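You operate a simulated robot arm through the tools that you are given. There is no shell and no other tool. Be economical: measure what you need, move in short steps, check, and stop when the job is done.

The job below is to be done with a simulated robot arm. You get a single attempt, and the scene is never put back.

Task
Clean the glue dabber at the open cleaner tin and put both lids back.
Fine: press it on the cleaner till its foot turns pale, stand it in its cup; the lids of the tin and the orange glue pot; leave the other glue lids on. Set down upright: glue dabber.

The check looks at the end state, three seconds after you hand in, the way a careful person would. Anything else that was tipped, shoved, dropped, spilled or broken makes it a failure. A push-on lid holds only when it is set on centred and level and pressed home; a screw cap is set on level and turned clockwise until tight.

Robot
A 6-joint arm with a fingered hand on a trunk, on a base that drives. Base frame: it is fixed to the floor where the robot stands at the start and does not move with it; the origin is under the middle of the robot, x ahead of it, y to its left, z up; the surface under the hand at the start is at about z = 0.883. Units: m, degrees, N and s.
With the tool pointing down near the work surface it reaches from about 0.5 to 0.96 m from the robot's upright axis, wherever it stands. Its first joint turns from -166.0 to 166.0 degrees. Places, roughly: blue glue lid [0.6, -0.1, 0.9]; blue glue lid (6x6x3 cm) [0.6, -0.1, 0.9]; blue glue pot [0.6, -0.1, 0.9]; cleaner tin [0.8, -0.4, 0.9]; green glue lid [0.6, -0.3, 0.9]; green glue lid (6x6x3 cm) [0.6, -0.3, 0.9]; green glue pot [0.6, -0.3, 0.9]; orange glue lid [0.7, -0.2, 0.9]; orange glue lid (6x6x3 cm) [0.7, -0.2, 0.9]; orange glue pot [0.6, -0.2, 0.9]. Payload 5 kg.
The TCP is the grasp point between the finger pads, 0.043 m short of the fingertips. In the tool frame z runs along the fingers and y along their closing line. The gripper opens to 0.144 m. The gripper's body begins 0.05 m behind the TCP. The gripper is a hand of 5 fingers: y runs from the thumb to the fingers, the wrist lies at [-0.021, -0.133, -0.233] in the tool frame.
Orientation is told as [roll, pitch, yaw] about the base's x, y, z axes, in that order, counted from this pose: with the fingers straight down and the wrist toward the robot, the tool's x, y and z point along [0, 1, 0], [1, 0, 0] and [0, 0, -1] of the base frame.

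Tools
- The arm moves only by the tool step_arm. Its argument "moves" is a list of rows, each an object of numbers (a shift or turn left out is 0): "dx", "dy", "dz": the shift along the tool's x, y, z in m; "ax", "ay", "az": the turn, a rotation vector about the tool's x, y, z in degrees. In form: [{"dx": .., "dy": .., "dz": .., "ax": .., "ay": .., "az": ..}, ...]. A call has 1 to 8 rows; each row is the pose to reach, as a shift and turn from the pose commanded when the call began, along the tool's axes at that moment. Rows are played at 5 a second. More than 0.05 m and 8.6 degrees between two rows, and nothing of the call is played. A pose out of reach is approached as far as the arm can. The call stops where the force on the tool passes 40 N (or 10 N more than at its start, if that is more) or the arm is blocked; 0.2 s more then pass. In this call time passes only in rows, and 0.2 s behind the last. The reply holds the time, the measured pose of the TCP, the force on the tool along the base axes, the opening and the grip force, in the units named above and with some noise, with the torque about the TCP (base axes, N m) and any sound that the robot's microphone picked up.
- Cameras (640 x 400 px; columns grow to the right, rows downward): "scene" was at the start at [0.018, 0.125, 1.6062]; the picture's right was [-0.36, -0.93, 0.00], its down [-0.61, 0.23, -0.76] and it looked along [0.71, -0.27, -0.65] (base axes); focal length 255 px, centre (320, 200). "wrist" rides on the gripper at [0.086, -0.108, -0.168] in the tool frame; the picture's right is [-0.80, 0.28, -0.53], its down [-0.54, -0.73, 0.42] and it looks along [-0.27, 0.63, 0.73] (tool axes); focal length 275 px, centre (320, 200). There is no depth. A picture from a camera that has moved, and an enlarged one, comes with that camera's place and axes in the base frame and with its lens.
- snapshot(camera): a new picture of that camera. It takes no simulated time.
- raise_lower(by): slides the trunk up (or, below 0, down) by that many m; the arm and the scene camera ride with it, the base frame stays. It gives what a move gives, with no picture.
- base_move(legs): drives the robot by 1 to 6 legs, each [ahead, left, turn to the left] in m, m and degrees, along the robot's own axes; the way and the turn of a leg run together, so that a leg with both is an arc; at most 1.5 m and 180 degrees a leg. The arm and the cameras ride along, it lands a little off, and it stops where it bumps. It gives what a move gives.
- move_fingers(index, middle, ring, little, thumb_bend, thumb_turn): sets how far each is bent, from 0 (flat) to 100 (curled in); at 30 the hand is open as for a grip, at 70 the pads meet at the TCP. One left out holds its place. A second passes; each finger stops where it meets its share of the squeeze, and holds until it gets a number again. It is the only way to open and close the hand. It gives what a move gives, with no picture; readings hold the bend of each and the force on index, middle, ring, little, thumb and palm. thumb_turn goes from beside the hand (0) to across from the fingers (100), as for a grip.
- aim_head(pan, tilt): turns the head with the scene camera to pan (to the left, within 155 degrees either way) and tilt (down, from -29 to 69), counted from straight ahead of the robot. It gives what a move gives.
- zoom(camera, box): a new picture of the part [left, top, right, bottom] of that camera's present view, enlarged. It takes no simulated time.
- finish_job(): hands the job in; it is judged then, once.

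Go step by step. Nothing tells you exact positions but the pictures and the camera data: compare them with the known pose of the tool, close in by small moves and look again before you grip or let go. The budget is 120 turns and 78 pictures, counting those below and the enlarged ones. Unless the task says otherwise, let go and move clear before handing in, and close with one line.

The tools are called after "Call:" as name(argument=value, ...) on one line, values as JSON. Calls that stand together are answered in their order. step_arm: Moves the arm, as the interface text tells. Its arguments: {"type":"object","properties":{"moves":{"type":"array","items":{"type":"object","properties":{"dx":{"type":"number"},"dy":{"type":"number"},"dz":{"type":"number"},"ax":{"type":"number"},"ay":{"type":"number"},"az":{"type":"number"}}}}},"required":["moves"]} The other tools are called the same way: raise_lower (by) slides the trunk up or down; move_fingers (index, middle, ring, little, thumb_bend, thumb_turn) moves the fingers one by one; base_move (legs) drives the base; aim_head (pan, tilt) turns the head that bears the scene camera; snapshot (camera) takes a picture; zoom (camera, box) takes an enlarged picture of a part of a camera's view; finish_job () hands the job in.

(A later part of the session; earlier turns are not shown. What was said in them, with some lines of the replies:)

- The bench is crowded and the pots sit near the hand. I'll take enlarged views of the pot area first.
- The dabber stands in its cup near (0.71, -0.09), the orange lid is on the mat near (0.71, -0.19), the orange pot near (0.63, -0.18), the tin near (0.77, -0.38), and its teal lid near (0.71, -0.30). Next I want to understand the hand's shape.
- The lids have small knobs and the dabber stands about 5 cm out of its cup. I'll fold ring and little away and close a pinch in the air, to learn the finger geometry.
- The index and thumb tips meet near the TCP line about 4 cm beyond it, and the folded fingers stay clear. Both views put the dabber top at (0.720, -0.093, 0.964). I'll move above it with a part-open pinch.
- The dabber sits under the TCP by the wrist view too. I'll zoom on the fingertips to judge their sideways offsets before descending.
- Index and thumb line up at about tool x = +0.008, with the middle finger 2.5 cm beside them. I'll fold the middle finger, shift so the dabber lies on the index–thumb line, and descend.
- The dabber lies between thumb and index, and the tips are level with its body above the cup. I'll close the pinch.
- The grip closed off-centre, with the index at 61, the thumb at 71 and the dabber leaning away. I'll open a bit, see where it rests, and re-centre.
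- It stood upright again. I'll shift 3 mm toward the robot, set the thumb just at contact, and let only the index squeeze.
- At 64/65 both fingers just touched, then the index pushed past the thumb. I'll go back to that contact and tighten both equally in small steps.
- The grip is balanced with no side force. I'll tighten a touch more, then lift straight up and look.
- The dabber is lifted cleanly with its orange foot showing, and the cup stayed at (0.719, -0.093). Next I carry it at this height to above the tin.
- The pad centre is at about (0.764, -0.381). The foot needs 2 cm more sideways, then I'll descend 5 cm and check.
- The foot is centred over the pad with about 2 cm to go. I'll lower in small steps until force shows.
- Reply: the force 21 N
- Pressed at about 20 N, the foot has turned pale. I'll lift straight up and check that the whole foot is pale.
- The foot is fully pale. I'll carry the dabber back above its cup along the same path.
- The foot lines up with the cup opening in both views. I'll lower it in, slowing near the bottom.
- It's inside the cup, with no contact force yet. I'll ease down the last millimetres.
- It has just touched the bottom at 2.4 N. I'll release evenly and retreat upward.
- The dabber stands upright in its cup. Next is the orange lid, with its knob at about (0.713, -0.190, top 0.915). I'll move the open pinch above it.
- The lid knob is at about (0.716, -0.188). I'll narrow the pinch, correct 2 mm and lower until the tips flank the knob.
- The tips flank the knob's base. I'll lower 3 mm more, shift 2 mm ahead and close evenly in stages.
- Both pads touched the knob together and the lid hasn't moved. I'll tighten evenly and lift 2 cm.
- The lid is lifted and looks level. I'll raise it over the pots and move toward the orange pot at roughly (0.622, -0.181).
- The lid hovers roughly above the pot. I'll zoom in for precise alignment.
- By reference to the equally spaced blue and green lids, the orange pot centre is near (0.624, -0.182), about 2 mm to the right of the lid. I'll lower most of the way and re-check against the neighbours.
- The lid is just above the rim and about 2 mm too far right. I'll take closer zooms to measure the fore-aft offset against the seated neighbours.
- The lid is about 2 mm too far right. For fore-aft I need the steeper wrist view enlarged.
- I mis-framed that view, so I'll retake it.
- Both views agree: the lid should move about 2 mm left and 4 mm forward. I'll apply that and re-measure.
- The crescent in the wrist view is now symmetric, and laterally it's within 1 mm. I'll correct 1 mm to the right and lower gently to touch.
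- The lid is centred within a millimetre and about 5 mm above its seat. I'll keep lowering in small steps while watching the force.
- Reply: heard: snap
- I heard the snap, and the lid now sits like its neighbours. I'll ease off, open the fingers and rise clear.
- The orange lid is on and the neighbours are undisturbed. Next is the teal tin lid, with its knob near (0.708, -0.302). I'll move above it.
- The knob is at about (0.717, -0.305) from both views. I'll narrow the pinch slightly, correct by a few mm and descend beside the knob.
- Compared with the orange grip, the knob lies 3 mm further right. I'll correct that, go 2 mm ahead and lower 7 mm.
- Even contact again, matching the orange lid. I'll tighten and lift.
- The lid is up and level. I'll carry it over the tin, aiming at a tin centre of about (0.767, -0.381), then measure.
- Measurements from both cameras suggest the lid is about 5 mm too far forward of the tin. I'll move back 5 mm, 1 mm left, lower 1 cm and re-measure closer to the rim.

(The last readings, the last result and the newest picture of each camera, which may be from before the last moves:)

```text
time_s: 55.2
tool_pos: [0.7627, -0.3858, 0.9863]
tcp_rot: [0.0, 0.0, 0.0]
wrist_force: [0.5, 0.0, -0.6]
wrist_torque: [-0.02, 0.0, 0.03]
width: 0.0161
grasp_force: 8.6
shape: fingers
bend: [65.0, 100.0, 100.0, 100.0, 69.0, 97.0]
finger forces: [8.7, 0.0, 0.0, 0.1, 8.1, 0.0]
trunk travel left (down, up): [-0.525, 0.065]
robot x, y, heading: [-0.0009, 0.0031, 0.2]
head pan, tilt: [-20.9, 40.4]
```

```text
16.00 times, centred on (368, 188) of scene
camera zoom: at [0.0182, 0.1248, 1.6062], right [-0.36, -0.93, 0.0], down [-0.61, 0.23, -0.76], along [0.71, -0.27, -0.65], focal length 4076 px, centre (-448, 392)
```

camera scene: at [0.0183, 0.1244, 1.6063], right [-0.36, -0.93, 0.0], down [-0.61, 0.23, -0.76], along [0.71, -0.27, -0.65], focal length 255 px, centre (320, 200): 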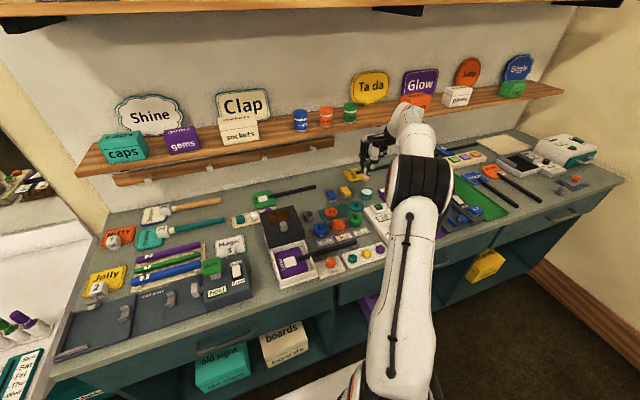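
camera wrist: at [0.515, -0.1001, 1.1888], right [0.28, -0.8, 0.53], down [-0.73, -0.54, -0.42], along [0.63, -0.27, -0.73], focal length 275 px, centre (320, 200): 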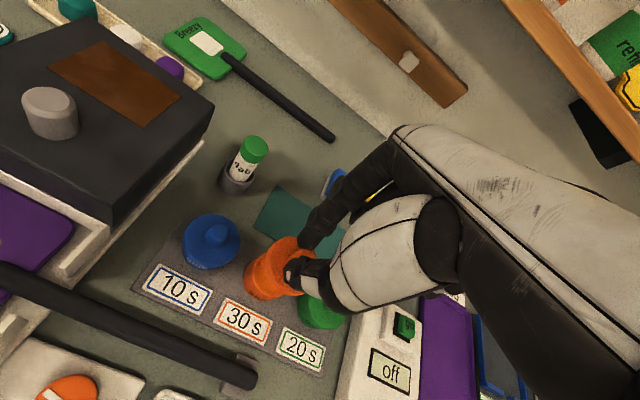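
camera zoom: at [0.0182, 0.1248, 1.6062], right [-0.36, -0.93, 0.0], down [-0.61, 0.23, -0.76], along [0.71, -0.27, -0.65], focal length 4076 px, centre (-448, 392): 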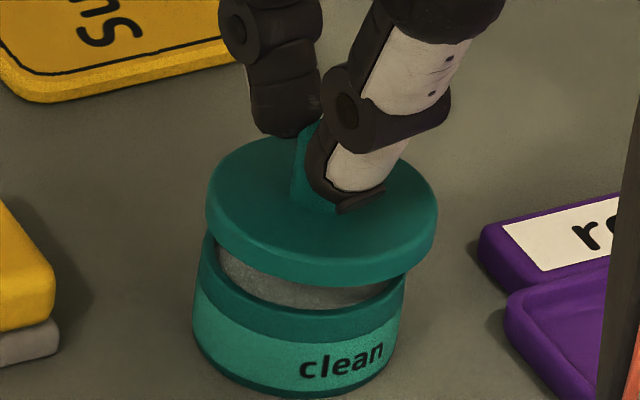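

Fore-aft now agrees in both views; the lid is about 2.5 mm too far right. I'll correct that and check again.

Call:
step_arm(moves=[{"dx": 0.0025, "dy": 0.0003}, {"dx": 0.0025, "dy": 0.0003, "dz": 0.004}])

Call:
zoom(camera="wrist", box=[212, 229, 334, 309])

Call:
zoom(camera="scene", box=[352, 176, 384, 200])

```text
time_s: 55.8
tool_pos: [0.7624, -0.3836, 0.9838]
tcp_rot: [0.1, 0.1, 0.0]
wrist_force: [0.0, -0.7, -0.5]
wrist_torque: [-0.01, 0.01, -0.02]
width: 0.0161
grasp_force: 7.9
shape: fingers
bend: [65.0, 100.0, 100.0, 100.0, 69.0, 97.0]
finger forces: [8.7, 0.0, 0.0, 0.0, 8.1, 0.0]
trunk travel left (down, up): [-0.525, 0.065]
robot x, y, heading: [0.0007, 0.0002, -0.1]
head pan, tilt: [-20.9, 40.4]
```

```text
5.00 times, centred on (273, 269) of wrist
camera zoom: at [0.6545, -0.2965, 1.1503], right [0.28, -0.8, 0.53], down [-0.73, -0.54, -0.42], along [0.63, -0.27, -0.73], focal length 1376 px, centre (555, -145)
```

zoom: 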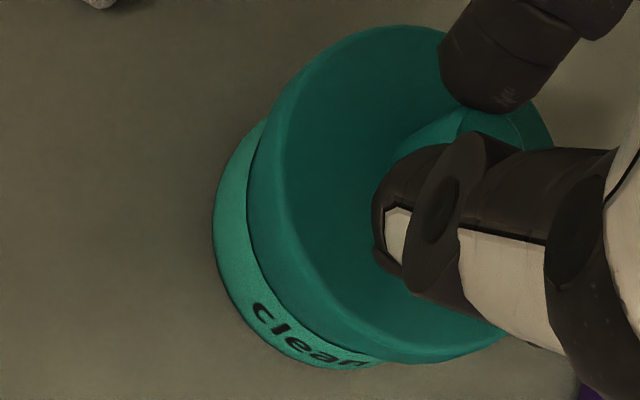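

```text
16.00 times, centred on (368, 188) of scene
camera zoom: at [0.0183, 0.1249, 1.6062], right [-0.36, -0.93, 0.0], down [-0.61, 0.23, -0.76], along [0.71, -0.27, -0.65], focal length 4076 px, centre (-448, 392)
```

zoom: 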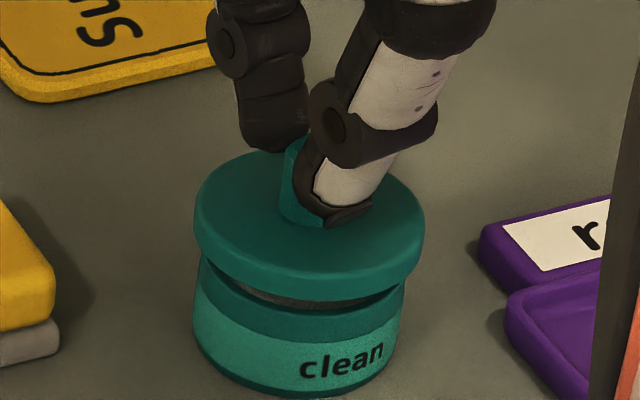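

Both views now show the lid coaxial with the tin. I'll lower gently until contact.

Call:
step_arm(moves=[{"dz": 0.002}, {"dz": 0.004}, {"dz": 0.006}])

```text
time_s: 56.6
tool_pos: [0.7624, -0.3825, 0.9757]
tcp_rot: [0.1, 0.0, 0.1]
wrist_force: [-0.5, 0.7, -0.7]
wrist_torque: [-0.01, 0.01, -0.02]
width: 0.016
grasp_force: 8.2
shape: fingers
bend: [65.0, 100.0, 100.0, 100.0, 69.0, 97.0]
finger forces: [8.7, 0.1, 0.0, 0.1, 8.1, 0.0]
trunk travel left (down, up): [-0.525, 0.065]
robot x, y, heading: [0.0014, -0.0002, 0.2]
head pan, tilt: [-20.9, 40.4]
```

Call:
zoom(camera="scene", box=[352, 176, 384, 200])

Call:
step_arm(moves=[{"dz": 0.002}, {"dz": 0.004}])

```text
16.00 times, centred on (368, 188) of scene
camera zoom: at [0.0181, 0.1249, 1.6062], right [-0.36, -0.93, 0.0], down [-0.61, 0.23, -0.76], along [0.71, -0.27, -0.65], focal length 4076 px, centre (-448, 392)
```

zoom: 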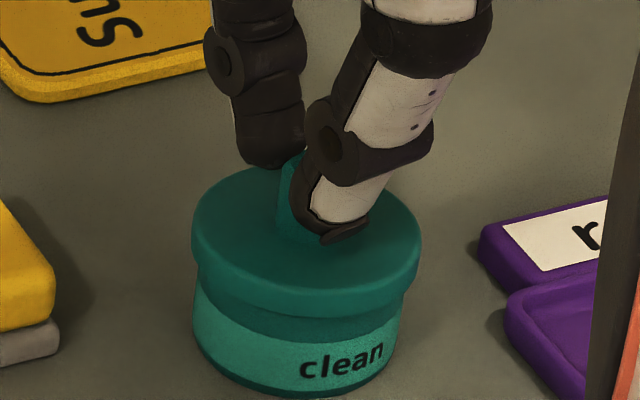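

```text
time_s: 57.2
tool_pos: [0.7635, -0.3837, 0.9716]
tcp_rot: [-0.1, -0.1, 0.0]
wrist_force: [1.2, -0.4, -0.2]
wrist_torque: [-0.03, -0.02, 0.04]
width: 0.0158
grasp_force: 7.7
shape: fingers
bend: [65.0, 100.0, 100.0, 100.0, 69.0, 97.0]
finger forces: [9.2, 0.0, 0.1, 0.0, 7.4, 0.0]
trunk travel left (down, up): [-0.525, 0.065]
robot x, y, heading: [0.0002, 0.0036, -0.1]
head pan, tilt: [-20.9, 40.4]
```

The rim is entering the lid, and slight contact is beginning. I'll continue in small steps to press it home.

Call:
step_arm(moves=[{"dz": 0.0015}, {"dz": 0.003}])

```text
time_s: 57.8
tool_pos: [0.7622, -0.3829, 0.9698]
tcp_rot: [0.0, 0.0, 0.0]
wrist_force: [-0.6, -0.2, 1.0]
wrist_torque: [0.0, -0.02, 0.02]
width: 0.0163
grasp_force: 8.3
shape: fingers
bend: [65.0, 100.0, 100.0, 100.0, 69.0, 97.0]
finger forces: [9.4, 0.0, 0.0, 0.1, 8.2, 0.0]
trunk travel left (down, up): [-0.525, 0.065]
robot x, y, heading: [-0.0015, 0.0013, -0.2]
head pan, tilt: [-20.9, 40.4]
```

Call:
step_arm(moves=[{"dz": 0.0015}, {"dz": 0.003}])

Call:
zoom(camera="scene", box=[352, 176, 384, 200])

```text
time_s: 58.4
tool_pos: [0.7624, -0.3848, 0.9673]
tcp_rot: [-0.1, 0.0, 0.1]
wrist_force: [2.4, -0.2, 6.0]
wrist_torque: [0.01, -0.12, 0.0]
width: 0.016
grasp_force: 10.7
shape: fingers
bend: [64.0, 100.0, 100.0, 100.0, 70.0, 97.0]
finger forces: [11.2, 0.0, 0.0, 0.0, 8.9, 0.1]
trunk travel left (down, up): [-0.525, 0.065]
robot x, y, heading: [-0.0017, 0.0025, 0.1]
head pan, tilt: [-20.9, 40.4]
heard: snap
```

```text
16.00 times, centred on (368, 188) of scene
camera zoom: at [0.0176, 0.1251, 1.6063], right [-0.36, -0.93, 0.0], down [-0.61, 0.23, -0.76], along [0.71, -0.27, -0.65], focal length 4076 px, centre (-448, 392)
```

zoom: 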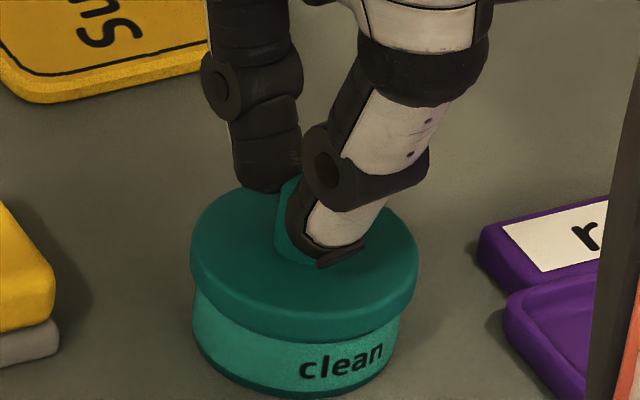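

It snapped on and looks level. I'll ease off, release and rise.

Call:
step_arm(moves=[{"dz": -0.001}])

Call:
move_fingers(index=61, thumb_bend=63)

Call:
move_fingers(index=56, thumb_bend=57)

Call:
step_arm(moves=[{"dz": -0.02}, {"dz": -0.05}, {"dz": -0.09}, {"dz": -0.13}, {"dz": -0.15, "dy": -0.04}, {"dz": -0.15, "dy": -0.09}])

Call:
zoom(camera="scene", box=[290, 160, 402, 240])

Call:
snapshot(camera="wrist")

```text
time_s: 58.8
tool_pos: [0.7623, -0.3837, 0.9679]
tcp_rot: [0.0, 0.0, -0.1]
wrist_force: [1.4, -2.5, 6.0]
wrist_torque: [-0.03, -0.05, -0.03]
width: 0.0158
grasp_force: 9.4
shape: fingers
bend: [64.0, 100.0, 100.0, 100.0, 70.0, 97.0]
finger forces: [10.6, 0.0, 0.0, 0.1, 9.3, 0.1]
trunk travel left (down, up): [-0.525, 0.065]
robot x, y, heading: [-0.0014, 0.0038, -0.3]
head pan, tilt: [-20.9, 40.4]
```

```text
time_s: 59.8
tool_pos: [0.7629, -0.3833, 0.9668]
tcp_rot: [-0.1, 0.0, 0.0]
wrist_force: [0.7, 0.0, -0.5]
wrist_torque: [0.02, 0.0, -0.01]
width: 0.0353
grasp_force: 0.1
shape: fingers
bend: [61.0, 100.0, 100.0, 100.0, 63.0, 97.0]
finger forces: [0.0, 0.0, 0.0, 0.1, 0.0, 0.1]
trunk travel left (down, up): [-0.525, 0.065]
robot x, y, heading: [0.0032, -0.0002, -0.1]
head pan, tilt: [-20.9, 40.4]
```

```text
time_s: 60.8
tool_pos: [0.7622, -0.3839, 0.9678]
tcp_rot: [0.0, 0.0, 0.0]
wrist_force: [-0.3, 0.0, 0.0]
wrist_torque: [0.01, 0.01, 0.04]
width: 0.0565
grasp_force: 0.0
shape: fingers
bend: [56.0, 100.0, 100.0, 100.0, 56.0, 97.0]
finger forces: [0.0, 0.0, 0.0, 0.0, 0.0, 0.0]
trunk travel left (down, up): [-0.525, 0.065]
robot x, y, heading: [-0.0037, 0.001, -0.2]
head pan, tilt: [-20.9, 40.4]
```

```text
time_s: 62.2
tool_pos: [0.6707, -0.3822, 1.1172]
tcp_rot: [0.0, -0.1, 0.0]
wrist_force: [0.1, 0.2, 1.4]
wrist_torque: [-0.07, 0.01, -0.02]
width: 0.0568
grasp_force: 0.1
shape: fingers
bend: [56.0, 100.0, 100.0, 100.0, 56.0, 97.0]
finger forces: [0.1, 0.0, 0.1, 0.0, 0.0, 0.1]
trunk travel left (down, up): [-0.525, 0.065]
robot x, y, heading: [-0.0017, -0.001, 0.1]
head pan, tilt: [-20.9, 40.4]
```

```text
5.00 times, centred on (346, 200) of scene
camera zoom: at [0.017, 0.1251, 1.6062], right [-0.36, -0.93, 0.0], down [-0.6, 0.23, -0.76], along [0.71, -0.27, -0.65], focal length 1274 px, centre (190, 200)
```

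zoom: 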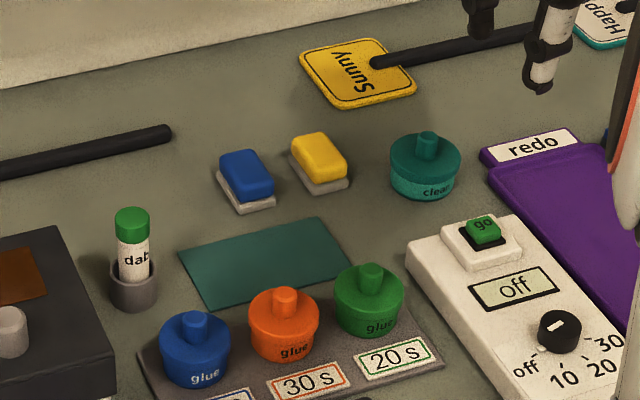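

```text
8 pictures are left
camera wrist: at [0.5637, -0.2959, 1.2846], right [0.28, -0.8, 0.53], down [-0.73, -0.54, -0.42], along [0.63, -0.27, -0.73], focal length 275 px, centre (320, 200)
```

wrist: 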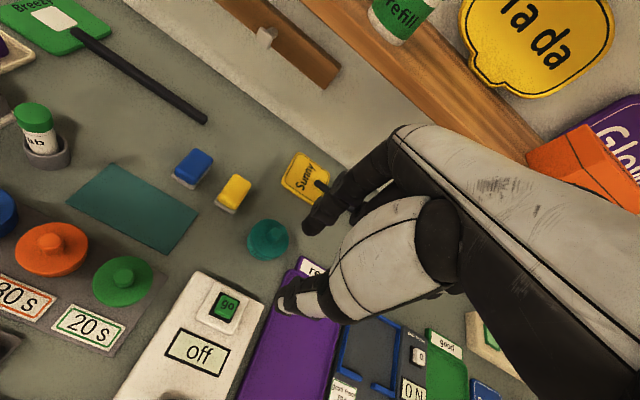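

Both lids are on level and seated, the dabber stands upright in its cup, nothing else has moved, and the hand is clear. I'm handing in.

Call:
finish_job()

```text
The job is handed in.
```

The dabber's foot is clean and pale and it stands upright in its cup. The cleaner tin and orange glue pot lids both snapped on, and the blue and green lids were left on.
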